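You operate a simulated robot arm through the tools that you are given. There is no shell and no other tool. Be economical: measure what you need, move in short steps, check, and stop when the job is done.

The job below is to be done with a simulated two-armed robot. You get a single attempt, and the scene is never put back.

Task
On the top of the sample table, fold the blue cloth in half.

Only the result counts: the job must be done as asked and must still hold three seconds after the hand-in. Knocking over, shifting, dropping, spilling or breaking anything else fails it. Flat cloth is picked up by pressing the open fingertips on it (5 to 10 N) and closing them slowly along it; thin cloth reads only 2 to 8 mm in the jaws.

Robot
Two 6-joint arms with two-finger parallel grippers on one trunk, on a base that drives. Base frame: it is fixed to the floor where the robot stands at the start and does not move with it; the origin is under the middle of the robot, x ahead of it, y to its left, z up; the surface under the hand at the start is at about z = 0.8. Units: m, degrees, N and s.
The left shoulder is at the start at [0.06, 0.187, 1.047], the right one opposite. With the tool pointing down near the work surface each hand reaches from about 0.28 to 0.62 m from the robot's upright axis, wherever it stands, measured 20 degrees to its own side. Places, roughly: top of the sample table [0.5, 0.1, 0.8]. Payload 1.57 kg a hand.
The TCP of each hand is the grasp point between the finger pads, 0.03 m short of the fingertips. In the tool frame z runs along the fingers and y along their closing line. The gripper opens to 0.11 m. The fingers are 0.024 m wide and 0.012 m thick; the gripper's body (0.048 by 0.112 m) begins 0.078 m behind the TCP.
Orientation is that of the tool frame in the base frame, as a unit quaternion [x, y, z, w]. With the fingers straight down and closing along the base's y, the tool's x points along the base's -x, its y along +y and its z along -z.

Tools
- The arms move only by the tool jog_arm. It takes "left_motion", "right_motion" or both (then of equal length, played together; a hand with none holds still); each is a list of rows, each a list of 7 numbers: the finger opening in mm, from 0 to 110, then the shift along the base's x, y, z in units of 100 mm (1.0 is 100 mm), then the turn, a rotation vector about the base's x, y, z in units of 45 degrees (1.0 is 45 degrees). In form: [[claw, dx, dy, dz, rx, ry, rz], ...]. A call has 1 to 10 rows; each row is the pose to reach, as a shift and turn from the pose commanded when the call began. A call with a number of a shift or a turn outside -1 to 1 is refused whole. A row lasts 0.2 s, in which the tool goes at most 0.05 m and 8.6 degrees; a call with a longer step from one row to the next is refused whole, and so is a gripper value outside its range. A pose out of reach is approached as far as the arm can. The call stops where the force on the tool passes 40 N (or 10 N more than at its start, if that is more) or the arm is blocked; 0.2 s more then pass. The fingers move at their own pace (about 0.153 m/s each) and stop on an object; they squeeze with about 30 N. The grip force told is the motor's: it shows also when the fingers shut on nothing. Time passes only in rows, and 0.2 s behind the last, so rows that repeat a pose let the fingers close. The reply holds the time, the measured pose of the TCP, the force on the tool along the base axes, the opening and the grip force, in the units named above and with some noise, with the torque about the TCP (base axes, N m) and any sound that the robot's microphone picked up, and new pictures: "pictures" is both (left out), scene, wrist or none (wrist: the cameras of the hands that moved).
- Cameras (640 x 400 px; columns grow to the right, rows downward): "scene" is now at [0.0028, 0.0097, 1.5722]; the picture's right is [0.14, -0.99, 0.00], its down [-0.89, -0.12, -0.44] and it looks along [0.44, 0.06, -0.90] (base axes); focal length 248 px, centre (320, 200). "left" rides on the left gripper at [0.07, -0.016, -0.141] in its tool frame; the picture's right is [0.23, 0.97, 0.00], its down [-0.86, 0.20, -0.48] and it looks along [-0.47, 0.11, 0.88] (tool axes); focal length 222 px, centre (320, 200). "right" rides on the right gripper at [0.07, 0.016, -0.141] in its tool frame; the picture's right is [-0.23, 0.97, 0.00], its down [-0.86, -0.20, -0.48] and it looks along [-0.47, -0.11, 0.88] (tool axes); focal length 222 px, centre (320, 200). There is no depth. A picture from a camera that has moved, and an enlarged one, comes with that camera's place and axes in the base frame and with its lens.
- slide_trunk(by): slides the trunk up (or, below 0, down) by that many m; the arms and the scene camera ride with it, the base frame stays. It gives what a move gives, with no picture.
- drive_base(legs): drives the robot by 1 to 6 legs, each [ahead, left, turn to the left] in m, m and degrees, along the robot's own axes; the way and the turn of a leg run together, so that a leg with both is an arc; at most 1.5 m and 180 degrees a leg. The arms and the cameras ride along, it lands a little off, and it stops where it bumps. It gives what a move gives, and a new picture of the scene camera.
- head_to(pan, tilt): turns the head with the scene camera to pan (to the left, within 86 degrees either way) and tilt (down, from -29 to 69), counted from straight ahead of the robot. It gives what a move gives, and a new picture of the scene camera.
- close_up(camera, box): a new picture of the part [left, top, right, bottom] of that camera's present view, enlarged. It takes no simulated time.
- close_job(): hands the job in; it is judged then, once.

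Go step by step. Nothing tells you exact positions but the pictures and the camera data: compare them with the known pose of the tool, close in by small moves and look again before you grip or let go. The budget is 120 turns and 260 pictures, counting those below and the enlarged ones. Unless the task says otherwise, let go and move clear before handing in.

The tools are called after "Call:" as a command line: name --argument value ..., lists and objects as JSON in quotes. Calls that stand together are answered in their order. jog_arm: Moves the arms, as the interface text tells. Its arguments: {"type":"object","properties":{"left_motion":{"type":"array"},"right_motion":{"type":"array"},"pictures":{"type":"string","enum":["both","scene","wrist","none"]}},"required":[]} The other tools are called the same way: slide_trunk (by) slides the trunk up or down; drive_base (legs) drives the base; head_to (pan, tilt) turns the head that bears the scene camera; close_up (camera, box) takes an enlarged picture of a part of a camera's view; close_job () hands the job in.

At the start:

```text
time: 0.0
left_position: [0.3627, 0.3116, 0.9906]
left_tool_rot: [0.0, 1.0, 0.001, 0.0]
left_force: [0.8, 0.8, 0.1]
left_ft_torque: [0.03, -0.01, 0.01]
left_grip_width: 0.1102
left_grasp_force: 0.1
right_position: [0.3357, -0.0747, 0.9893]
right_tool_rot: [0.0, 1.0, 0.001, 0.0]
right_force: [-0.2, -0.4, -0.1]
right_ft_torque: [0.03, 0.01, 0.02]
right_grip_width: 0.1101
right_grasp_force: 0.1
trunk travel left (down, up): [-0.675, 0.315]
robot x, y, heading: [-0.001, 0.0004, -0.3]
head pan, tilt: [8.0, 63.8]
```

scene: 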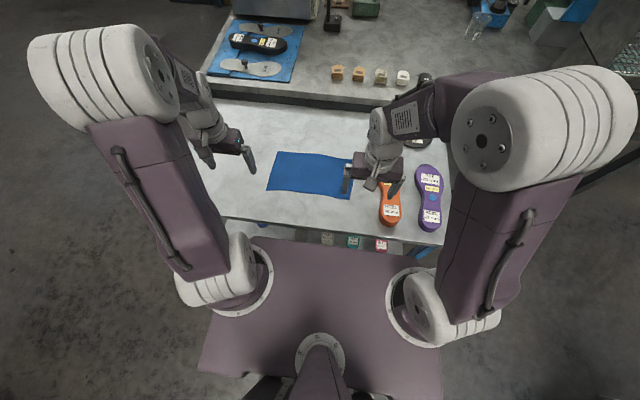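
right: 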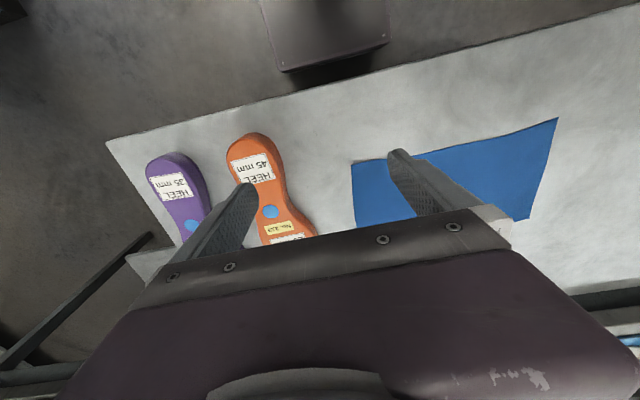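
left: 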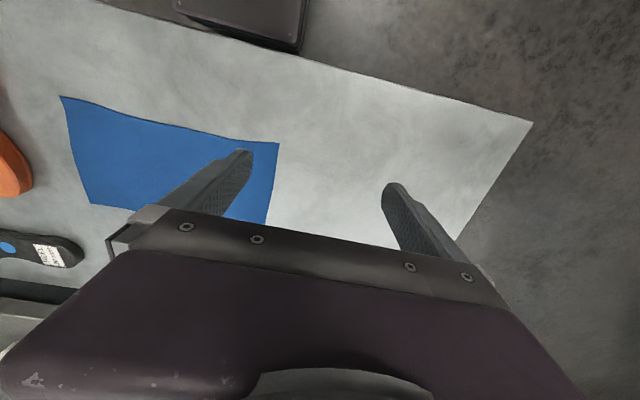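

The blue cloth lies flat on the table, roughly x 0.40–0.57 and y −0.04–0.25. I plan to pick up both near corners with the two hands and fold them over to the far edge. First I'll measure the corners in close-up.

Call:
close_up --camera "scene" --box '[240, 130, 400, 230]'

Call:
close_up --camera "scene" --box '[200, 60, 460, 260]'

```text
4.00 times, centred on (320, 180) of scene
camera zoom: at [0.0028, 0.0097, 1.5722], right [0.14, -0.99, 0.0], down [-0.89, -0.12, -0.44], along [0.44, 0.06, -0.9], focal length 993 px, centre (320, 280)
```

zoom: 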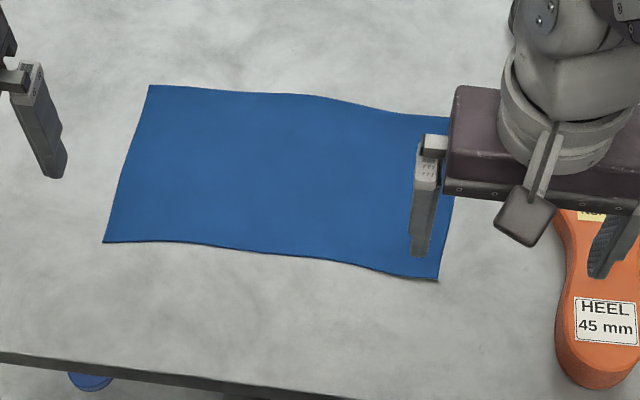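

```text
2.00 times, centred on (330, 160) of scene
camera zoom: at [0.0028, 0.0097, 1.5722], right [0.14, -0.99, 0.0], down [-0.89, -0.12, -0.44], along [0.44, 0.06, -0.9], focal length 496 px, centre (300, 280)
```

zoom: 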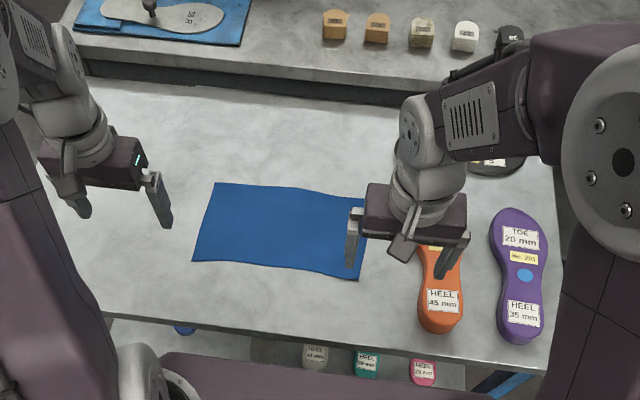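

Cloth corners come out at about near-left (0.390, 0.255), near-right (0.393, −0.039), far-left (0.563, 0.250) and far-right (0.566, −0.039). I'll bring both hands above the near corners with partly closed fingers and look.

Call:
jog_arm --left_motion '[[80, 0.1, -0.24, -0.25, 0, 0, 0], [60, 0.2, -0.48, -0.5, 0, 0, 0], [40, 0.3, -0.72, -0.75, 0, 0, 0], [40, 0.41, -0.97, -1.0, 0, 0, 0], [40, 0.41, -0.97, -1.0, 0, 0, 0]]' --right_motion '[[80, 0.17, 0.19, -0.25, 0, 0, 0], [60, 0.34, 0.38, -0.5, 0, 0, 0], [40, 0.51, 0.57, -0.75, 0, 0, 0], [40, 0.68, 0.75, -1.0, 0, 0, 0], [40, 0.68, 0.75, -1.0, 0, 0, 0]]'

```text
time: 1.2
left_position: [0.4015, 0.2152, 0.8888]
left_tool_rot: [0.0, 1.0, 0.001, 0.001]
left_force: [-0.1, -0.8, -0.4]
left_ft_torque: [0.05, -0.03, -0.02]
left_grip_width: 0.0402
left_grasp_force: 0.0
right_position: [0.4039, -0.0003, 0.8911]
right_tool_rot: [0.001, 1.0, 0.0, 0.001]
right_force: [0.3, 0.5, -0.5]
right_ft_torque: [0.0, 0.0, 0.0]
right_grip_width: 0.0399
right_grasp_force: 0.0
trunk travel left (down, up): [-0.675, 0.315]
robot x, y, heading: [-0.0002, 0.0, -0.2]
head pan, tilt: [8.0, 63.8]
camera scene: at [0.001, 0.0096, 1.5723], right [0.14, -0.99, 0.0], down [-0.89, -0.12, -0.44], along [0.44, 0.06, -0.9], focal length 248 px, centre (320, 200)
camera right: at [0.3331, 0.0158, 1.0331], right [0.23, 0.97, 0.0], down [0.85, -0.2, 0.48], along [0.47, -0.11, -0.88], focal length 222 px, centre (320, 200)
camera left: at [0.3309, 0.2003, 1.0296], right [-0.23, 0.97, 0.0], down [0.85, 0.2, 0.48], along [0.47, 0.11, -0.88], focal length 222 px, centre (320, 200)
```

scene: 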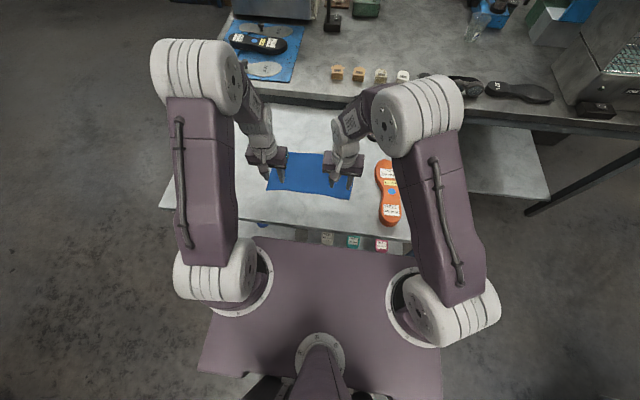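
right: 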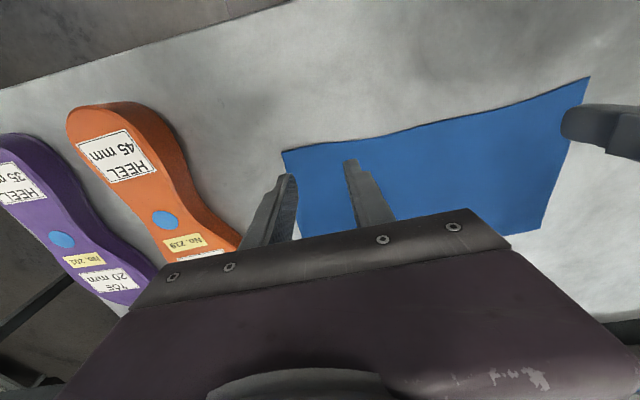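
left: 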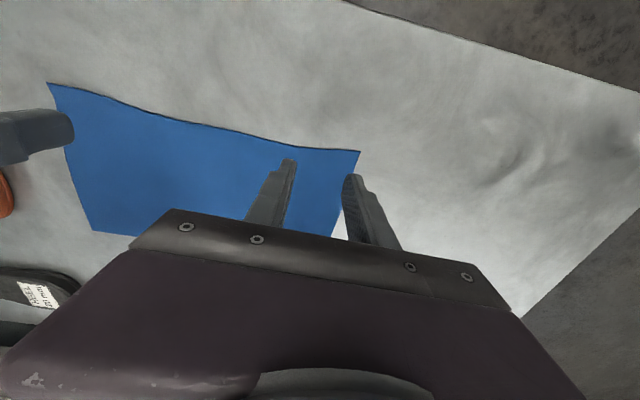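

The wrist cameras confirm the corners at (0.390, −0.038) and (0.387, 0.257), so both finger pairs sit over cloth at the near edge. Next I lower until the tips are just above the table.

Call:
jog_arm --left_motion '[[40, 0, 0, -0.25, 0, 0, 0], [40, 0, 0, -0.5, 0, 0, 0], [40, 0, 0, -0.56, 0, 0, 0], [40, 0, 0, -0.56, 0, 0, 0]]' --right_motion '[[40, 0, 0, -0.25, 0, 0, 0], [40, 0, 0, -0.5, 0, 0, 0], [40, 0, 0, -0.56, 0, 0, 0], [40, 0, 0, -0.56, 0, 0, 0]]' --pictures "wrist"

```text
time: 2.2
left_position: [0.4053, 0.2146, 0.833]
left_tool_rot: [0.0, 1.0, 0.0, 0.001]
left_force: [0.7, 0.3, 0.1]
left_ft_torque: [0.0, -0.02, 0.01]
left_grip_width: 0.04
left_grasp_force: 0.1
right_position: [0.4032, -0.0007, 0.8332]
right_tool_rot: [0.0, 1.0, 0.0, 0.0]
right_force: [-0.9, -0.2, -0.4]
right_ft_torque: [0.02, 0.02, 0.03]
right_grip_width: 0.0397
right_grasp_force: 0.0
trunk travel left (down, up): [-0.675, 0.315]
robot x, y, heading: [0.0001, -0.0046, 0.1]
head pan, tilt: [8.0, 63.8]
camera right: at [0.3337, 0.0154, 0.9756], right [0.23, 0.97, 0.0], down [0.86, -0.2, 0.48], along [0.47, -0.11, -0.88], focal length 222 px, centre (320, 200)
camera left: at [0.3342, 0.1997, 0.9734], right [-0.23, 0.97, 0.0], down [0.86, 0.2, 0.48], along [0.47, 0.11, -0.88], focal length 222 px, centre (320, 200)
```

right: 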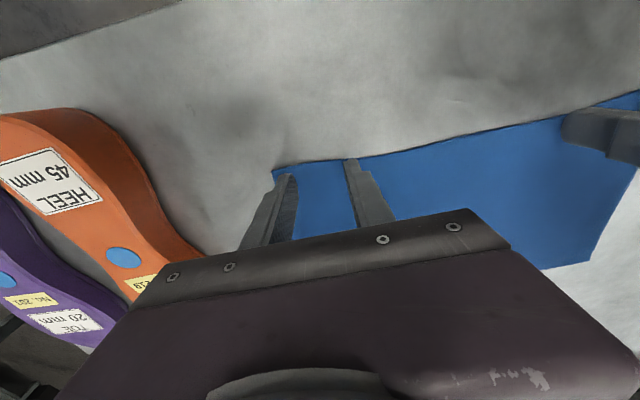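
left: 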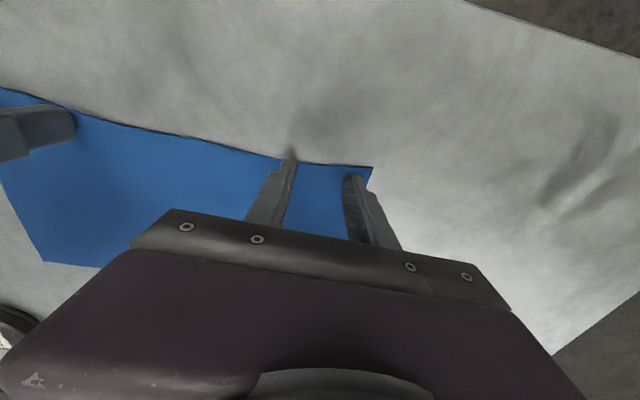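

Both hands are a few millimetres above the cloth with each finger just inside the edge. I'll lower in 1 mm steps and watch the force.

Call:
jog_arm --left_motion '[[40, 0, 0, -0.01, 0, 0, 0], [40, 0, 0, -0.02, 0, 0, 0], [40, 0, 0, -0.03, 0, 0, 0], [40, 0, 0, -0.03, 0, 0, 0]]' --right_motion '[[40, 0, 0, -0.01, 0, 0, 0], [40, 0, 0, -0.02, 0, 0, 0], [40, 0, 0, -0.03, 0, 0, 0], [40, 0, 0, -0.03, 0, 0, 0]]' --pictures "none"

```text
time: 3.2
left_position: [0.4019, 0.2148, 0.8319]
left_tool_rot: [0.0, 1.0, -0.001, 0.0]
left_force: [2.5, -0.3, 9.2]
left_ft_torque: [0.01, -0.01, -0.03]
left_grip_width: 0.0401
left_grasp_force: 0.0
right_position: [0.4034, -0.0006, 0.8316]
right_tool_rot: [0.0, 1.0, 0.001, 0.001]
right_force: [0.9, -0.9, 8.5]
right_ft_torque: [-0.13, -0.02, -0.01]
right_grip_width: 0.0401
right_grasp_force: 0.0
trunk travel left (down, up): [-0.675, 0.315]
robot x, y, heading: [-0.001, -0.001, -0.1]
head pan, tilt: [8.0, 63.8]
```

Both hands press with about 9 N, which is in range. Now I close the fingers slowly along the cloth.

Call:
jog_arm --left_motion '[[36, 0, 0, 0, 0, 0, 0], [32, 0, 0, 0, 0, 0, 0], [28, 0, 0, 0, 0, 0, 0], [24, 0, 0, 0, 0, 0, 0], [20, 0, 0, 0, 0, 0, 0], [16, 0, 0, 0, 0, 0, 0], [12, 0, 0, 0, 0, 0, 0], [8, 0, 0, 0, 0, 0, 0], [4, 0, 0, 0, 0, 0, 0], [0, 0, 0, 0, 0, 0, 0]]' --right_motion '[[36, 0, 0, 0, 0, 0, 0], [32, 0, 0, 0, 0, 0, 0], [28, 0, 0, 0, 0, 0, 0], [24, 0, 0, 0, 0, 0, 0], [20, 0, 0, 0, 0, 0, 0], [16, 0, 0, 0, 0, 0, 0], [12, 0, 0, 0, 0, 0, 0], [8, 0, 0, 0, 0, 0, 0], [4, 0, 0, 0, 0, 0, 0], [0, 0, 0, 0, 0, 0, 0]]'

```text
time: 5.4
left_position: [0.4024, 0.2146, 0.8323]
left_tool_rot: [0.0, 1.0, 0.001, 0.001]
left_force: [-0.7, -1.8, 10.5]
left_ft_torque: [-0.04, 0.04, -0.02]
left_grip_width: 0.0024
left_grasp_force: 23.7
right_position: [0.4026, 0.0, 0.8314]
right_tool_rot: [0.0, 1.0, 0.001, 0.001]
right_force: [-0.2, 0.2, 14.0]
right_ft_torque: [0.0, 0.05, 0.01]
right_grip_width: 0.0001
right_grasp_force: 21.8
trunk travel left (down, up): [-0.675, 0.315]
robot x, y, heading: [-0.003, 0.0007, 0.1]
head pan, tilt: [8.0, 63.8]
camera scene: at [-0.0002, 0.0089, 1.5723], right [0.14, -0.99, 0.0], down [-0.89, -0.12, -0.44], along [0.44, 0.06, -0.9], focal length 248 px, centre (320, 200)
camera right: at [0.3316, 0.0155, 0.973], right [0.23, 0.97, 0.0], down [0.85, -0.2, 0.48], along [0.47, -0.11, -0.88], focal length 222 px, centre (320, 200)
camera left: at [0.3312, 0.199, 0.9718], right [-0.23, 0.97, 0.0], down [0.85, 0.2, 0.48], along [0.47, 0.11, -0.88], focal length 222 px, centre (320, 200)
```

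scene: 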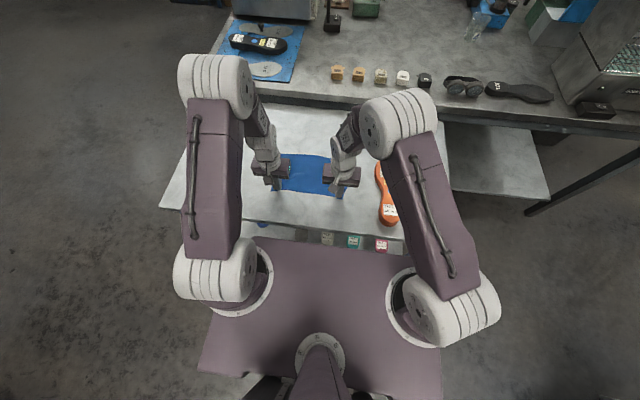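
right: 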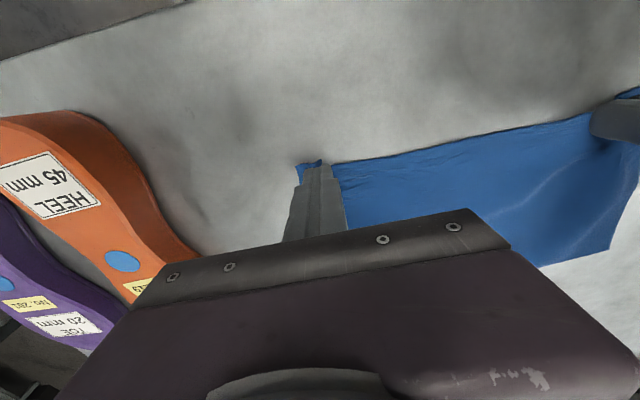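
left: 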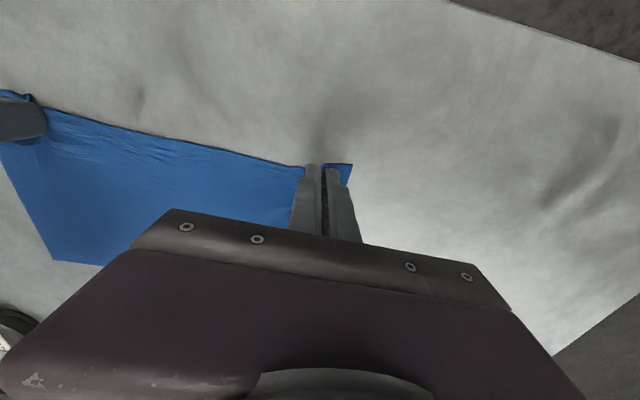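

The left jaw reads 2.4 mm, so it has cloth. The right reads 0, probably a miss, so I'll look closer.

Call:
close_up --camera "right" --box '[250, 130, 410, 230]'

Call:
close_up --camera "left" --box '[250, 130, 410, 230]'

```text
4.00 times, centred on (330, 180) of right
camera zoom: at [0.3316, 0.0155, 0.973], right [0.23, 0.97, 0.0], down [0.85, -0.2, 0.48], along [0.47, -0.11, -0.88], focal length 888 px, centre (280, 280)
```

zoom: 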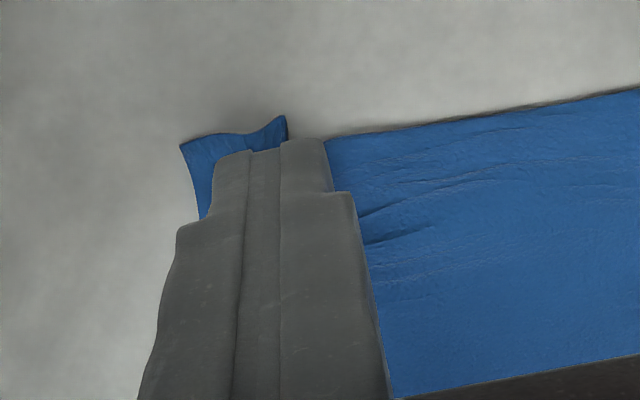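

```text
4.00 times, centred on (330, 180) of left
camera zoom: at [0.3312, 0.199, 0.9718], right [-0.23, 0.97, 0.0], down [0.85, 0.2, 0.48], along [0.47, 0.11, -0.88], focal length 888 px, centre (280, 280)
```

zoom: 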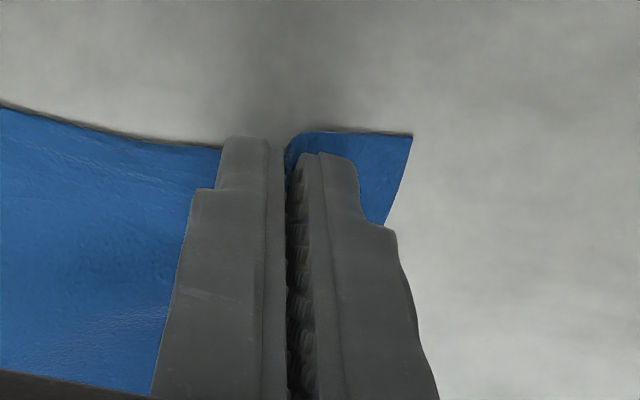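

The left hand has a proper pinch. The right slid over the cloth, so I'll reopen it in place to spread the corner again, lift slightly, shift 8 mm inward and look.

Call:
jog_arm --right_motion '[[15, 0, 0, 0, 0, 0, 0], [30, 0, 0, 0, 0, 0, 0], [42, 0, 0, 0, 0, 0, 0], [42, 0, 0, 0.05, 0, 0, 0], [42, 0.07, 0.03, 0.05, 0, 0, 0], [42, 0.07, 0.03, 0.05, 0, 0, 0]]' --pictures "wrist"

```text
time: 6.8
left_position: [0.4021, 0.216, 0.8318]
left_tool_rot: [-0.001, 1.0, 0.0, 0.001]
left_force: [-2.6, 1.0, 17.4]
left_ft_torque: [0.04, 0.1, -0.02]
left_grip_width: 0.0022
left_grasp_force: 23.4
right_position: [0.409, 0.0023, 0.8374]
right_tool_rot: [0.001, 1.0, -0.001, 0.001]
right_force: [-0.4, 0.1, 0.3]
right_ft_torque: [0.02, 0.01, -0.02]
right_grip_width: 0.042
right_grasp_force: 0.1
trunk travel left (down, up): [-0.675, 0.315]
robot x, y, heading: [0.0025, -0.0019, -0.1]
head pan, tilt: [8.0, 63.8]
camera right: at [0.3393, 0.0182, 0.978], right [0.23, 0.97, 0.0], down [0.85, -0.2, 0.48], along [0.47, -0.11, -0.88], focal length 222 px, centre (320, 200)
```

right: 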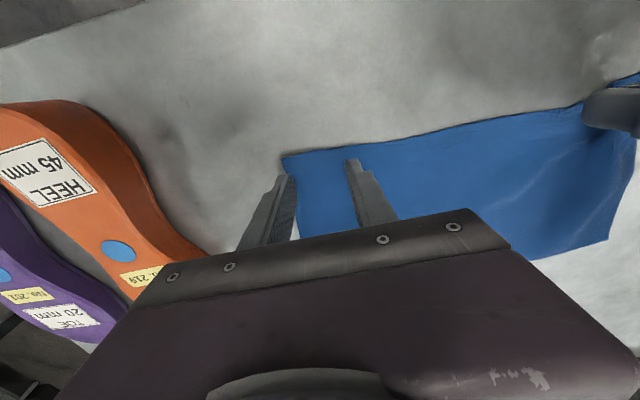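

The right corner now lies at about (0.389, −0.025), so the outer finger is half off the cloth. I'll shift the right hand 13 mm to +y and press again.

Call:
jog_arm --right_motion '[[36, 0, 0.13, 0, 0, 0, 0], [36, 0, 0.13, -0.02, 0, 0, 0], [36, 0, 0.13, -0.04, 0, 0, 0], [36, 0, 0.13, -0.05, 0, 0, 0], [36, 0, 0.13, -0.05, 0, 0, 0]]' --pictures "wrist"

```text
time: 8.0
left_position: [0.4019, 0.2136, 0.8314]
left_tool_rot: [0.0, 1.0, 0.001, 0.0]
left_force: [-1.1, 0.5, 13.8]
left_ft_torque: [0.04, 0.08, -0.03]
left_grip_width: 0.0023
left_grasp_force: 24.2
right_position: [0.4089, 0.0153, 0.8314]
right_tool_rot: [0.001, 1.0, 0.0, 0.001]
right_force: [-0.4, -1.0, 5.6]
right_ft_torque: [-0.04, 0.0, -0.02]
right_grip_width: 0.0359
right_grasp_force: 0.1
trunk travel left (down, up): [-0.675, 0.315]
robot x, y, heading: [-0.0006, -0.0027, -0.2]
head pan, tilt: [8.0, 63.8]
camera right: at [0.3386, 0.0309, 0.9731], right [0.23, 0.97, 0.0], down [0.85, -0.2, 0.48], along [0.47, -0.11, -0.88], focal length 222 px, centre (320, 200)
```

right: 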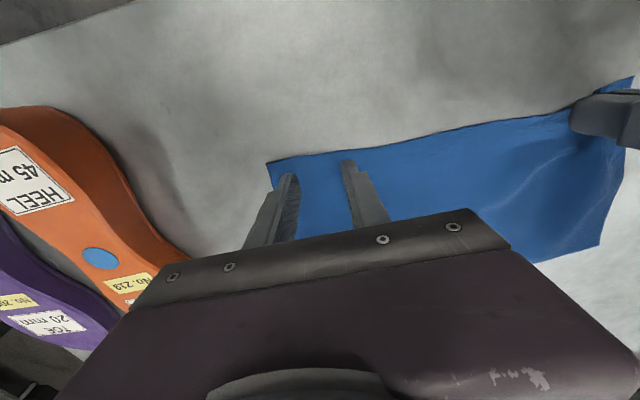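

Both right fingers are well on the cloth at 5.6 N. I'll close slowly with a touch more pressure.

Call:
jog_arm --right_motion '[[34, 0, 0, -0.005, 0, 0, 0], [31, 0, 0, -0.005, 0, 0, 0], [28, 0, 0, -0.005, 0, 0, 0], [25, 0, 0, -0.005, 0, 0, 0], [22, 0, 0, -0.005, 0, 0, 0], [19, 0, 0, -0.005, 0, 0, 0], [16, 0, 0, -0.005, 0, 0, 0], [13, 0, 0, -0.005, 0, 0, 0], [10, 0, 0, -0.005, 0, 0, 0], [7, 0, 0, -0.005, 0, 0, 0]]' --pictures "none"

Call:
jog_arm --right_motion '[[5, 0, 0, 0, 0, 0, 0], [3, 0, 0, 0, 0, 0, 0], [1, 0, 0, 0, 0, 0, 0], [0, 0, 0, 0, 0, 0, 0], [0, 0, 0, 0, 0, 0, 0]]' --pictures "wrist"

```text
time: 10.2
left_position: [0.4016, 0.2147, 0.831]
left_tool_rot: [0.0, 1.0, 0.0, 0.001]
left_force: [-0.3, -7.1, 3.2]
left_ft_torque: [-0.2, 0.02, -0.07]
left_grip_width: 0.0022
left_grasp_force: 23.7
right_position: [0.4092, 0.0155, 0.8305]
right_tool_rot: [0.0, 1.0, 0.001, 0.002]
right_force: [0.8, 6.8, 31.2]
right_ft_torque: [0.17, 0.16, -0.09]
right_grip_width: 0.0069
right_grasp_force: 6.6
trunk travel left (down, up): [-0.675, 0.315]
robot x, y, heading: [0.004, 0.0022, 0.0]
head pan, tilt: [8.0, 63.8]
```

```text
time: 11.4
left_position: [0.4008, 0.2142, 0.8324]
left_tool_rot: [0.0, 1.0, 0.0, 0.001]
left_force: [-0.4, -10.6, 2.0]
left_ft_torque: [-0.33, 0.03, -0.1]
left_grip_width: 0.002
left_grasp_force: 24.1
right_position: [0.4088, 0.0155, 0.8303]
right_tool_rot: [0.0, 1.0, 0.0, 0.002]
right_force: [1.0, 11.4, 32.1]
right_ft_torque: [0.34, 0.18, -0.11]
right_grip_width: 0.0027
right_grasp_force: 24.1
trunk travel left (down, up): [-0.675, 0.315]
robot x, y, heading: [-0.002, 0.0056, -0.0]
head pan, tilt: [8.0, 63.8]
camera right: at [0.3379, 0.0313, 0.9727], right [0.23, 0.97, 0.0], down [0.85, -0.2, 0.48], along [0.47, -0.11, -0.88], focal length 222 px, centre (320, 200)
```

right: 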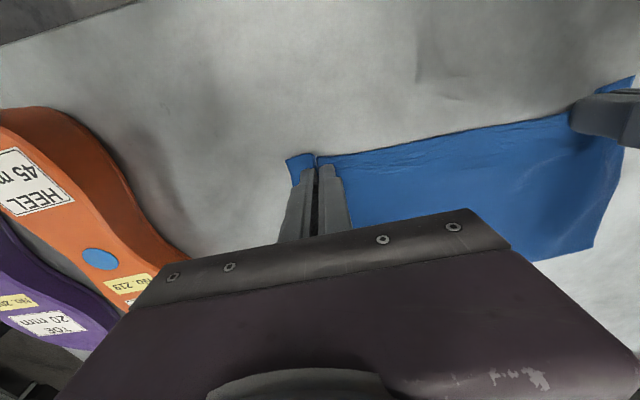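

Both hands now hold cloth (2.0 and 2.7 mm). The cloth is taut between them, so I'll ease the right hand inward a few millimetres while starting the fold arc, then look.

Call:
jog_arm --left_motion '[[0, 0.0, 0.0, 0.08, 0, 0, 0], [0, 0.03, 0.0, 0.2, 0, 0, 0], [0, 0.08, 0.0, 0.35, 0, 0, 0], [0, 0.16, 0.0, 0.5, 0, 0, 0], [0, 0.16, 0.0, 0.5, 0, 0, 0]]' --right_motion '[[0, 0.0, 0.03, 0.08, 0, 0, 0], [0, 0.03, 0.04, 0.2, 0, 0, 0], [0, 0.08, 0.04, 0.35, 0, 0, 0], [0, 0.16, 0.04, 0.5, 0, 0, 0], [0, 0.16, 0.04, 0.5, 0, 0, 0]]'

```text
time: 12.6
left_position: [0.4202, 0.2145, 0.8803]
left_tool_rot: [0.0, 1.0, 0.001, 0.0]
left_force: [-0.9, -4.1, -0.2]
left_ft_torque: [-0.13, 0.02, -0.03]
left_grip_width: 0.0023
left_grasp_force: 23.8
right_position: [0.4245, 0.0197, 0.881]
right_tool_rot: [0.0, 1.0, -0.001, -0.001]
right_force: [-0.3, 5.1, 0.6]
right_ft_torque: [0.12, -0.01, -0.06]
right_grip_width: 0.0019
right_grasp_force: 23.6
trunk travel left (down, up): [-0.675, 0.315]
robot x, y, heading: [0.0001, -0.0002, 0.2]
head pan, tilt: [8.0, 63.8]
camera scene: at [0.0028, 0.0098, 1.5722], right [0.14, -0.99, 0.0], down [-0.89, -0.12, -0.44], along [0.44, 0.06, -0.9], focal length 248 px, centre (320, 200)
camera right: at [0.3565, 0.0359, 1.0215], right [0.23, 0.97, 0.0], down [0.86, -0.2, 0.48], along [0.47, -0.11, -0.88], focal length 222 px, centre (320, 200)
camera left: at [0.3492, 0.1995, 1.0215], right [-0.23, 0.97, 0.0], down [0.85, 0.2, 0.48], along [0.47, 0.11, -0.88], focal length 222 px, centre (320, 200)
```

scene: 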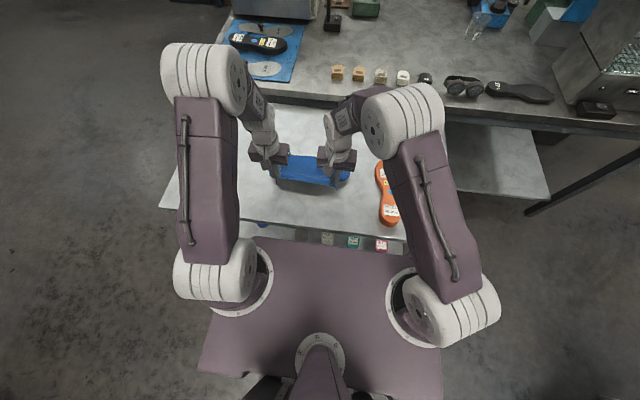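
right: 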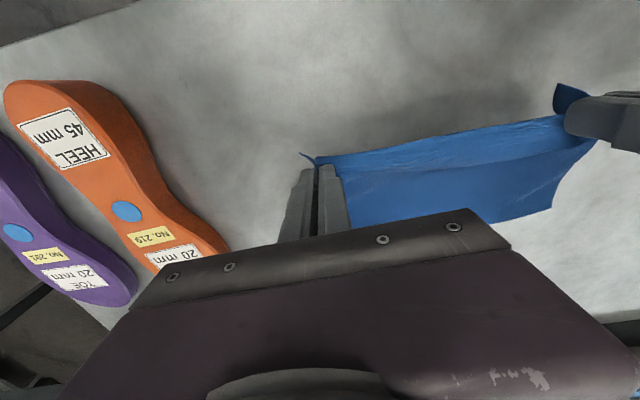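
left: 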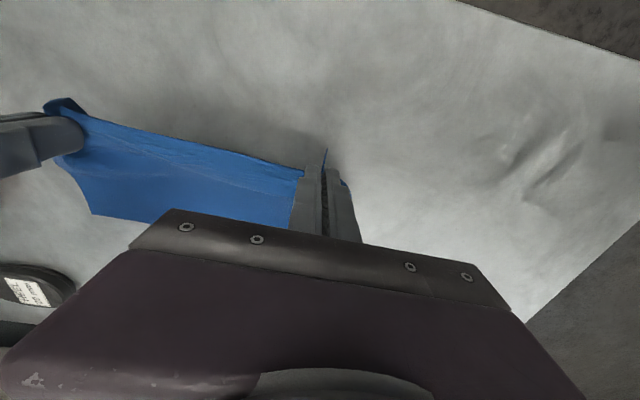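

Both corners are lifted. I'll check how the rest of the cloth lies.

Call:
close_up --camera "scene" --box '[240, 120, 400, 220]'

```text
4.00 times, centred on (320, 170) of scene
camera zoom: at [0.0028, 0.0098, 1.5722], right [0.14, -0.99, 0.0], down [-0.89, -0.12, -0.44], along [0.44, 0.06, -0.9], focal length 993 px, centre (320, 320)
```

zoom: 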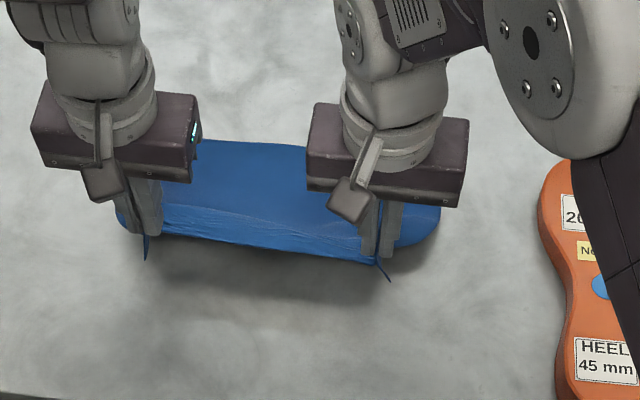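

Holding the near edge this way, the free hem would end up turned back under the hands at the far side, and the wrists can't roll over that far out. Folding the far edge toward the robot suits the wrists better, so I'll lay the near edge back down and spread the pinched corners.

Call:
jog_arm --left_motion '[[0, -0.1, 0, -0.2, 0, 0, 0], [0, -0.18, 0, -0.4, 0, 0, 0], [0, -0.18, 0, -0.485, 0, 0, 0], [10, -0.18, 0, -0.49, 0, 0, 0], [20, -0.18, 0, -0.49, 0, 0, 0], [30, -0.18, 0, -0.49, 0, 0, 0], [40, -0.18, 0, -0.49, 0, 0, 0], [40, -0.18, 0, -0.49, 0, 0, 0]]' --right_motion '[[0, -0.1, -0.02, -0.2, 0, 0, 0], [0, -0.18, -0.04, -0.4, 0, 0, 0], [0, -0.18, -0.04, -0.48, 0, 0, 0], [10, -0.18, -0.04, -0.485, 0, 0, 0], [20, -0.18, -0.04, -0.485, 0, 0, 0], [30, -0.18, -0.04, -0.485, 0, 0, 0], [40, -0.18, -0.04, -0.485, 0, 0, 0], [40, -0.18, -0.04, -0.485, 0, 0, 0]]' --pictures "wrist"

```text
time: 14.4
left_position: [0.4003, 0.2144, 0.833]
left_tool_rot: [0.001, 1.0, 0.0, 0.001]
left_force: [0.1, 1.6, 0.1]
left_ft_torque: [0.02, -0.04, 0.0]
left_grip_width: 0.0399
left_grasp_force: 0.1
right_position: [0.4073, 0.0145, 0.8307]
right_tool_rot: [0.0, 1.0, 0.0, 0.001]
right_force: [1.0, -0.3, 18.0]
right_ft_torque: [-0.03, 0.11, 0.03]
right_grip_width: 0.0299
right_grasp_force: 0.1
trunk travel left (down, up): [-0.675, 0.315]
robot x, y, heading: [0.0004, -0.0006, 0.0]
head pan, tilt: [8.0, 63.8]
camera right: at [0.3376, 0.0307, 0.9729], right [0.23, 0.97, 0.0], down [0.85, -0.2, 0.48], along [0.47, -0.11, -0.88], focal length 222 px, centre (320, 200)
camera left: at [0.3291, 0.1989, 0.9734], right [-0.23, 0.97, 0.0], down [0.85, 0.2, 0.48], along [0.47, 0.11, -0.88], focal length 222 px, centre (320, 200)
```

right: 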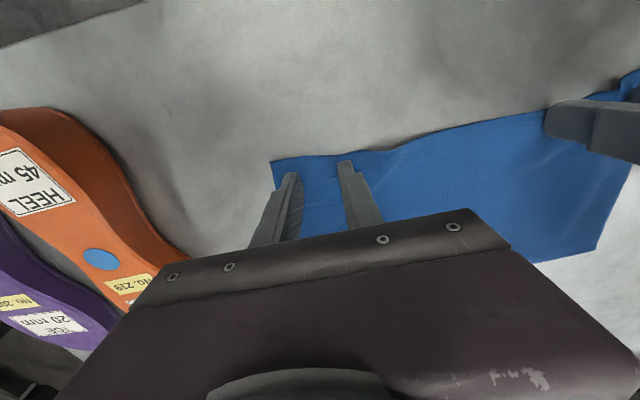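
left: 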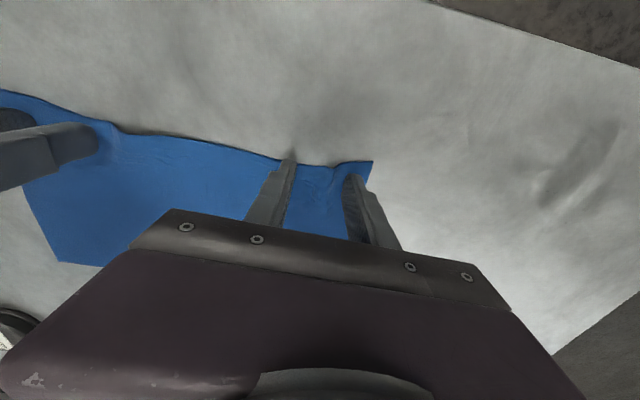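

The cloth is spread out again. I'll lift both hands clear and move toward the far edge.

Call:
jog_arm --left_motion '[[40, 0, 0, 0.2, 0, 0, 0], [40, 0, 0, 0.6, 0, 0, 0], [40, 0.4, 0, 0.7, 0, 0, 0], [40, 0.8, 0, 0.7, 0, 0, 0], [40, 0.8, 0, 0.7, 0, 0, 0]]' --right_motion '[[40, 0, 0, 0.2, 0, 0, 0], [40, 0, 0, 0.6, 0, 0, 0], [40, 0.4, -0.1, 0.7, 0, 0, 0], [40, 0.8, -0.15, 0.7, 0, 0, 0], [40, 0.8, -0.15, 0.7, 0, 0, 0]]' --pictures "none"

Call:
jog_arm --left_motion '[[40, 0.35, 0, 0, 0, 0, 0], [40, 0.75, 0, 0, 0, 0, 0], [40, 0.75, 0, 0, 0, 0, 0]]' --right_motion '[[40, 0.35, 0, 0, 0, 0, 0], [40, 0.68, 0, 0, 0, 0, 0], [40, 0.68, 0, 0, 0, 0, 0]]'

```text
time: 15.6
left_position: [0.4805, 0.2161, 0.905]
left_tool_rot: [0.0, 1.0, 0.0, 0.001]
left_force: [-0.6, -0.6, -1.1]
left_ft_torque: [0.01, -0.03, 0.0]
left_grip_width: 0.04
left_grasp_force: 0.1
right_position: [0.4874, -0.0005, 0.901]
right_tool_rot: [0.001, 1.0, -0.001, 0.001]
right_force: [-0.1, -0.2, 0.2]
right_ft_torque: [0.01, -0.05, 0.01]
right_grip_width: 0.0401
right_grasp_force: 0.1
trunk travel left (down, up): [-0.675, 0.315]
robot x, y, heading: [-0.0005, -0.0007, -0.0]
head pan, tilt: [8.0, 63.8]
```

```text
time: 16.4
left_position: [0.5537, 0.2175, 0.9053]
left_tool_rot: [0.0, 1.0, 0.0, 0.001]
left_force: [-0.2, -0.6, 0.5]
left_ft_torque: [0.04, -0.01, 0.0]
left_grip_width: 0.0398
left_grasp_force: 0.1
right_position: [0.5569, -0.0009, 0.9019]
right_tool_rot: [0.001, 1.0, 0.0, 0.0]
right_force: [-0.1, 0.1, -0.5]
right_ft_torque: [0.0, -0.02, -0.01]
right_grip_width: 0.0402
right_grasp_force: 0.1
trunk travel left (down, up): [-0.675, 0.315]
robot x, y, heading: [-0.0004, 0.0026, -0.1]
head pan, tilt: [8.0, 63.8]
camera scene: at [0.001, 0.0096, 1.5723], right [0.14, -0.99, 0.0], down [-0.89, -0.12, -0.44], along [0.44, 0.06, -0.9], focal length 248 px, centre (320, 200)
camera right: at [0.4873, 0.0159, 1.0428], right [0.23, 0.97, 0.0], down [0.86, -0.2, 0.48], along [0.47, -0.11, -0.88], focal length 222 px, centre (320, 200)
camera left: at [0.4832, 0.2016, 1.0453], right [-0.23, 0.97, 0.0], down [0.85, 0.2, 0.48], along [0.47, 0.11, -0.88], focal length 222 px, centre (320, 200)
```

scene: 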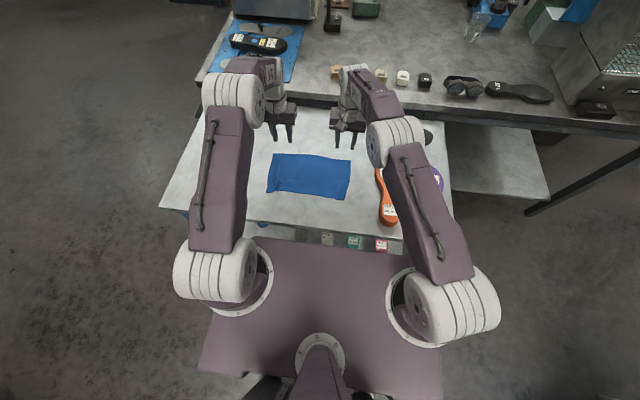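
right: 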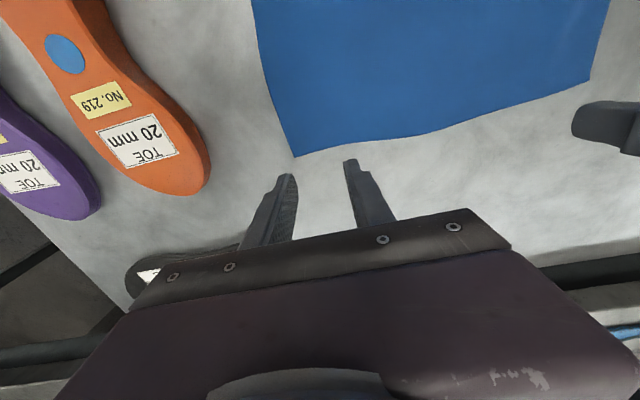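
left: 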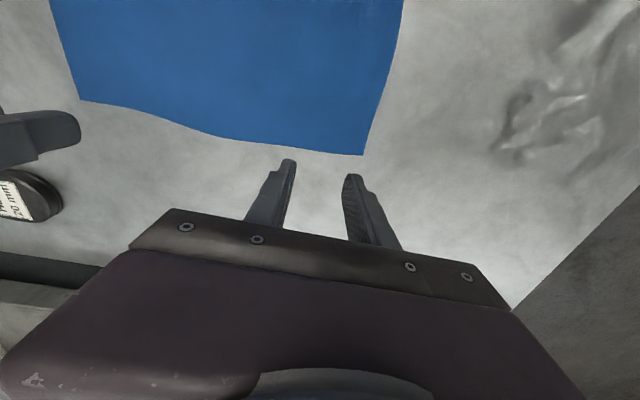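

Reach is fine here and the cloth is fully visible. Far corners look to be at about (0.557, −0.028) and (0.546, 0.267). I'll measure all four from the scene camera as a check.

Call:
close_up --camera "scene" --box '[240, 130, 400, 230]'

```text
4.00 times, centred on (320, 180) of scene
camera zoom: at [0.001, 0.0096, 1.5723], right [0.14, -0.99, 0.0], down [-0.89, -0.12, -0.44], along [0.44, 0.06, -0.9], focal length 993 px, centre (320, 280)
```

zoom: 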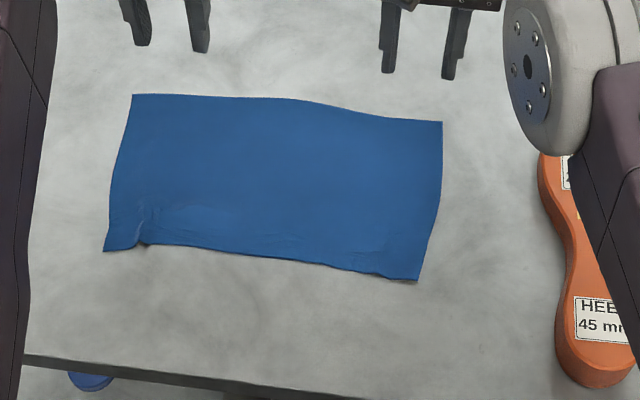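

All four corners agree between the cameras. I'll take a shallow grip, about 14 mm deep, near both far corners, and lower to just above the cloth.

Call:
jog_arm --left_motion '[[38, -0.06, 0.1, -0.3, 0, 0, 0], [38, -0.06, 0.1, -0.6, 0, 0, 0], [38, -0.06, 0.1, -0.71, 0, 0, 0], [38, -0.06, 0.1, -0.71, 0, 0, 0]]' --right_motion '[[38, -0.02, 0.08, -0.3, 0, 0, 0], [38, -0.02, 0.08, -0.6, 0, 0, 0], [38, -0.02, 0.08, -0.68, 0, 0, 0], [38, -0.02, 0.08, -0.68, 0, 0, 0]]' --pictures "wrist"

```text
time: 17.4
left_position: [0.5493, 0.2255, 0.8326]
left_tool_rot: [0.0, 1.0, 0.0, 0.0]
left_force: [0.5, 0.1, 0.3]
left_ft_torque: [-0.01, -0.02, -0.01]
left_grip_width: 0.0379
left_grasp_force: 0.0
right_position: [0.5534, 0.0079, 0.8319]
right_tool_rot: [0.0, 1.0, 0.0, -0.001]
right_force: [0.1, -0.6, 2.6]
right_ft_torque: [-0.02, 0.03, -0.03]
right_grip_width: 0.0379
right_grasp_force: 0.0
trunk travel left (down, up): [-0.675, 0.315]
robot x, y, heading: [0.0023, 0.0003, 0.0]
head pan, tilt: [8.0, 63.8]
camera right: at [0.4848, 0.0246, 0.9733], right [0.23, 0.97, 0.0], down [0.85, -0.2, 0.48], along [0.47, -0.11, -0.88], focal length 222 px, centre (320, 200)
camera left: at [0.4786, 0.2105, 0.9731], right [-0.23, 0.97, 0.0], down [0.85, 0.2, 0.48], along [0.47, 0.11, -0.88], focal length 222 px, centre (320, 200)
```

right: 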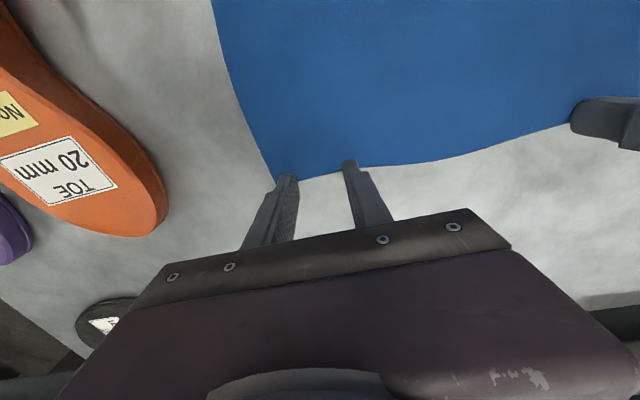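
left: 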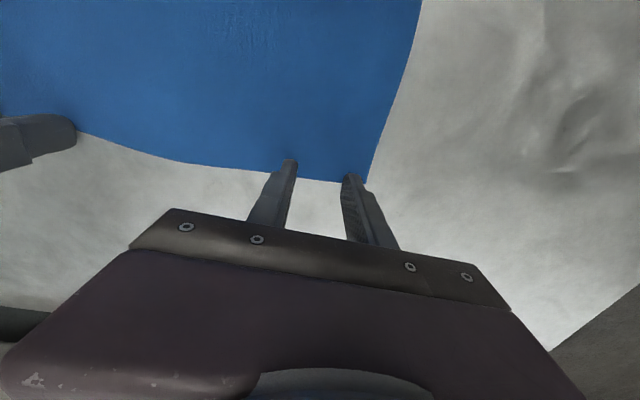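

The fingers sit right at the edge, about 12–16 mm onto the cloth. I'll shift the right hand 3 mm inward, then press both.

Call:
jog_arm --left_motion '[[38, 0, 0, 0, 0, 0, 0], [38, 0, 0, -0.01, 0, 0, 0], [38, 0, 0, -0.02, 0, 0, 0], [38, 0, 0, -0.025, 0, 0, 0], [38, 0, 0, -0.025, 0, 0, 0]]' --right_motion '[[38, 0, 0, 0.04, 0, 0, 0], [38, -0.03, 0, 0.04, 0, 0, 0], [38, -0.03, 0, 0.02, 0, 0, 0], [38, -0.03, 0, -0.005, 0, 0, 0], [38, -0.03, 0, -0.005, 0, 0, 0]]' --pictures "none"

```text
time: 18.6
left_position: [0.549, 0.2248, 0.8322]
left_tool_rot: [0.0, 1.0, 0.001, 0.001]
left_force: [2.2, 3.6, 18.5]
left_ft_torque: [0.14, 0.04, 0.0]
left_grip_width: 0.038
left_grasp_force: 0.0
right_position: [0.5485, 0.0076, 0.8318]
right_tool_rot: [0.0, 1.0, 0.0, 0.001]
right_force: [0.8, 1.0, -0.1]
right_ft_torque: [0.01, 0.0, 0.04]
right_grip_width: 0.038
right_grasp_force: 0.1
trunk travel left (down, up): [-0.675, 0.315]
robot x, y, heading: [-0.0012, 0.0002, 0.2]
head pan, tilt: [8.0, 63.8]
```

The left presses too hard and the right not at all, so I'll trim both.

Call:
jog_arm --left_motion '[[38, 0, 0, 0.01, 0, 0, 0], [38, 0, 0, 0.01, 0, 0, 0], [38, 0, 0, 0.01, 0, 0, 0]]' --right_motion '[[38, 0, 0, -0.005, 0, 0, 0], [38, 0, 0, -0.01, 0, 0, 0], [38, 0, 0, -0.01, 0, 0, 0]]' --pictures "none"

```text
time: 19.4
left_position: [0.5497, 0.2237, 0.8318]
left_tool_rot: [0.001, 1.0, 0.0, 0.001]
left_force: [1.9, 1.0, 15.4]
left_ft_torque: [0.1, 0.01, 0.02]
left_grip_width: 0.0379
left_grasp_force: 0.0
right_position: [0.5506, 0.0081, 0.8323]
right_tool_rot: [0.0, 1.0, -0.001, 0.0]
right_force: [0.0, 0.8, -0.4]
right_ft_torque: [-0.01, 0.0, 0.02]
right_grip_width: 0.0381
right_grasp_force: 0.0
trunk travel left (down, up): [-0.675, 0.315]
robot x, y, heading: [0.0024, 0.0023, -0.0]
head pan, tilt: [8.0, 63.8]
```

Call:
jog_arm --left_motion '[[38, 0, 0, 0.01, 0, 0, 0], [38, 0, 0, 0.01, 0, 0, 0], [38, 0, 0, 0.01, 0, 0, 0]]' --right_motion '[[38, 0, 0, -0.005, 0, 0, 0], [38, 0, 0, -0.012, 0, 0, 0], [38, 0, 0, -0.012, 0, 0, 0]]' --pictures "none"

```text
time: 20.2
left_position: [0.5486, 0.2238, 0.8321]
left_tool_rot: [0.0, 1.0, 0.0, 0.0]
left_force: [-0.2, -0.8, 4.8]
left_ft_torque: [0.01, 0.01, -0.04]
left_grip_width: 0.0382
left_grasp_force: 0.1
right_position: [0.5505, 0.0094, 0.8321]
right_tool_rot: [0.0, 1.0, 0.001, 0.0]
right_force: [0.9, -1.1, 5.0]
right_ft_torque: [-0.09, 0.01, 0.02]
right_grip_width: 0.0377
right_grasp_force: 0.0
trunk travel left (down, up): [-0.675, 0.315]
robot x, y, heading: [-0.0009, 0.0039, 0.0]
head pan, tilt: [8.0, 63.8]
```

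Both press with about 5 N. I'll close slowly, letting the hands drift a few millimetres toward each other so the cloth between them doesn't pull taut.

Call:
jog_arm --left_motion '[[34, 0, -0.005, -0.003, 0, 0, 0], [31, 0, -0.01, -0.003, 0, 0, 0], [28, 0, -0.015, -0.003, 0, 0, 0], [25, 0, -0.02, -0.003, 0, 0, 0], [22, 0, -0.025, -0.003, 0, 0, 0], [19, 0, -0.03, -0.003, 0, 0, 0], [16, 0, -0.035, -0.003, 0, 0, 0], [13, 0, -0.04, -0.003, 0, 0, 0], [10, 0, -0.045, -0.003, 0, 0, 0], [7, 0, -0.05, -0.003, 0, 0, 0]]' --right_motion '[[34, 0, 0.005, -0.005, 0, 0, 0], [31, 0, 0.01, -0.005, 0, 0, 0], [28, 0, 0.015, -0.005, 0, 0, 0], [25, 0, 0.02, -0.005, 0, 0, 0], [22, 0, 0.025, -0.005, 0, 0, 0], [19, 0, 0.03, -0.005, 0, 0, 0], [16, 0, 0.035, -0.005, 0, 0, 0], [13, 0, 0.04, -0.005, 0, 0, 0], [10, 0, 0.045, -0.005, 0, 0, 0], [7, 0, 0.05, -0.005, 0, 0, 0]]' --pictures "none"

Call:
jog_arm --left_motion '[[5, 0, 0, 0, 0, 0, 0], [3, 0, 0, 0, 0, 0, 0], [1, 0, 0, 0, 0, 0, 0], [0, 0, 0, 0, 0, 0, 0], [0, 0, 0, 0, 0, 0, 0]]' --right_motion '[[5, 0, 0, 0, 0, 0, 0], [3, 0, 0, 0, 0, 0, 0], [1, 0, 0, 0, 0, 0, 0], [0, 0, 0, 0, 0, 0, 0], [0, 0, 0, 0, 0, 0, 0]]' --pictures "wrist"

```text
time: 22.4
left_position: [0.5491, 0.2201, 0.8311]
left_tool_rot: [0.0, 1.0, 0.001, 0.001]
left_force: [0.5, 0.1, 7.7]
left_ft_torque: [0.01, 0.05, 0.0]
left_grip_width: 0.0061
left_grasp_force: 0.0
right_position: [0.5493, 0.0128, 0.8309]
right_tool_rot: [0.0, 1.0, 0.0, 0.001]
right_force: [1.8, 0.3, 12.0]
right_ft_torque: [-0.01, 0.0, 0.01]
right_grip_width: 0.006
right_grasp_force: 0.0
trunk travel left (down, up): [-0.675, 0.315]
robot x, y, heading: [-0.0005, -0.0042, 0.1]
head pan, tilt: [8.0, 63.8]
```

```text
time: 23.6
left_position: [0.549, 0.2203, 0.8317]
left_tool_rot: [0.0, 1.0, 0.0, 0.0]
left_force: [-0.1, -3.1, 7.6]
left_ft_torque: [-0.06, 0.05, 0.04]
left_grip_width: 0.002
left_grasp_force: 24.0
right_position: [0.5488, 0.0136, 0.8304]
right_tool_rot: [0.0, 1.0, -0.001, 0.001]
right_force: [-0.4, 2.7, 13.5]
right_ft_torque: [0.07, 0.06, -0.01]
right_grip_width: 0.0023
right_grasp_force: 24.0
trunk travel left (down, up): [-0.675, 0.315]
robot x, y, heading: [0.0001, 0.0005, 0.0]
head pan, tilt: [8.0, 63.8]
camera right: at [0.4791, 0.0301, 0.9729], right [0.23, 0.97, 0.0], down [0.85, -0.2, 0.48], along [0.47, -0.11, -0.88], focal length 222 px, centre (320, 200)
camera left: at [0.4782, 0.2043, 0.9718], right [-0.23, 0.97, 0.0], down [0.85, 0.2, 0.48], along [0.47, 0.11, -0.88], focal length 222 px, centre (320, 200)
```

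right: 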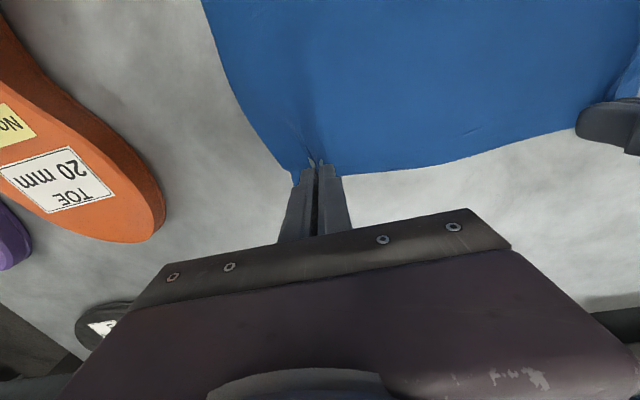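
left: 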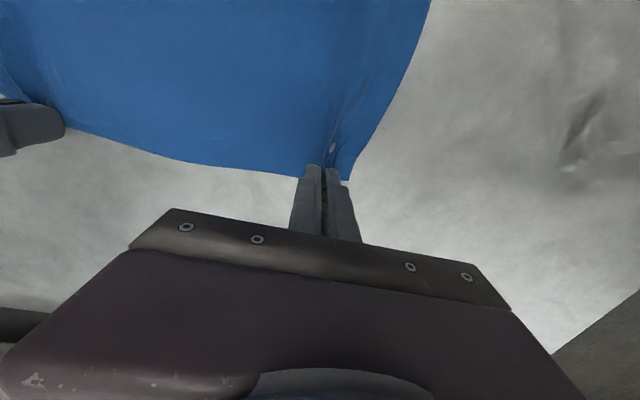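

Both jaws hold cloth (2.0 and 2.3 mm). I'll start the arc toward the robot, tilting the fingers forward as the edge comes up.

Call:
jog_arm --left_motion '[[0, -0.06, 0, 0.17, 0, -0.178, 0], [0, -0.15, 0, 0.33, 0, -0.356, 0], [0, -0.28, 0, 0.46, 0, -0.533, 0], [0, -0.43, 0, 0.57, 0, -0.711, 0], [0, -0.43, 0, 0.57, 0, -0.711, 0]]' --right_motion '[[0, -0.06, 0.02, 0.17, 0, -0.178, 0], [0, -0.15, 0.02, 0.33, 0, -0.356, 0], [0, -0.28, 0.02, 0.46, 0, -0.533, 0], [0, -0.43, 0.02, 0.57, 0, -0.711, 0], [0, -0.43, 0.02, 0.57, 0, -0.711, 0]]'

```text
time: 24.8
left_position: [0.5289, 0.2074, 0.8741]
left_tool_rot: [0.006, 0.98, -0.025, 0.197]
left_force: [-0.5, -0.2, 0.6]
left_ft_torque: [0.0, 0.0, 0.04]
left_grip_width: 0.0021
left_grasp_force: 24.1
left hand out of reach, approached as far as the arm can: row 3, 4, 5
right_position: [0.5119, 0.0119, 0.884]
right_tool_rot: [0.001, 0.965, -0.008, 0.261]
right_force: [-0.3, 0.5, -0.6]
right_ft_torque: [-0.02, -0.02, -0.05]
right_grip_width: 0.0021
right_grasp_force: 23.8
right hand out of reach, approached as far as the arm can: row 4, 5
trunk travel left (down, up): [-0.675, 0.315]
robot x, y, heading: [-0.0009, 0.001, 0.3]
head pan, tilt: [8.0, 63.8]
camera scene: at [0.0022, 0.0096, 1.5722], right [0.14, -0.99, 0.0], down [-0.89, -0.12, -0.44], along [0.44, 0.06, -0.9], focal length 248 px, centre (320, 200)
camera right: at [0.3798, 0.0306, 0.9721], right [0.2, 0.97, 0.1], down [0.5, -0.19, 0.85], along [0.84, -0.12, -0.52], focal length 222 px, centre (320, 200)
camera left: at [0.4082, 0.1998, 0.9776], right [-0.19, 0.97, -0.13], down [0.61, 0.22, 0.76], along [0.77, 0.06, -0.63], focal length 222 px, centre (320, 200)
```

scene: 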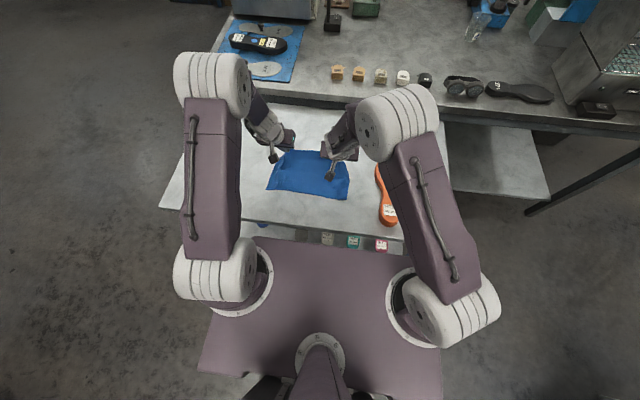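
right: 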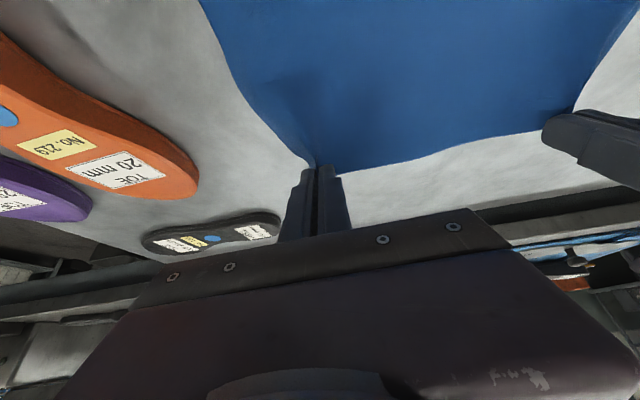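
left: 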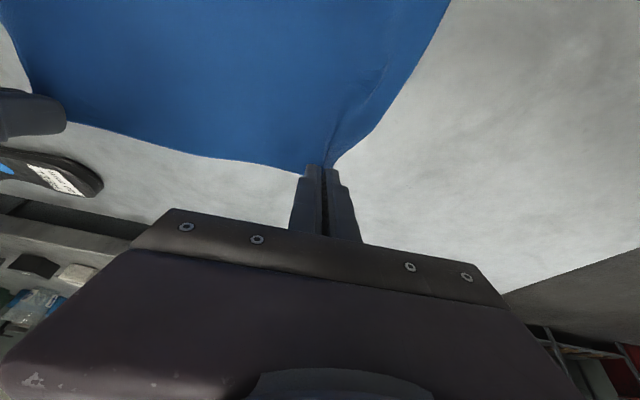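

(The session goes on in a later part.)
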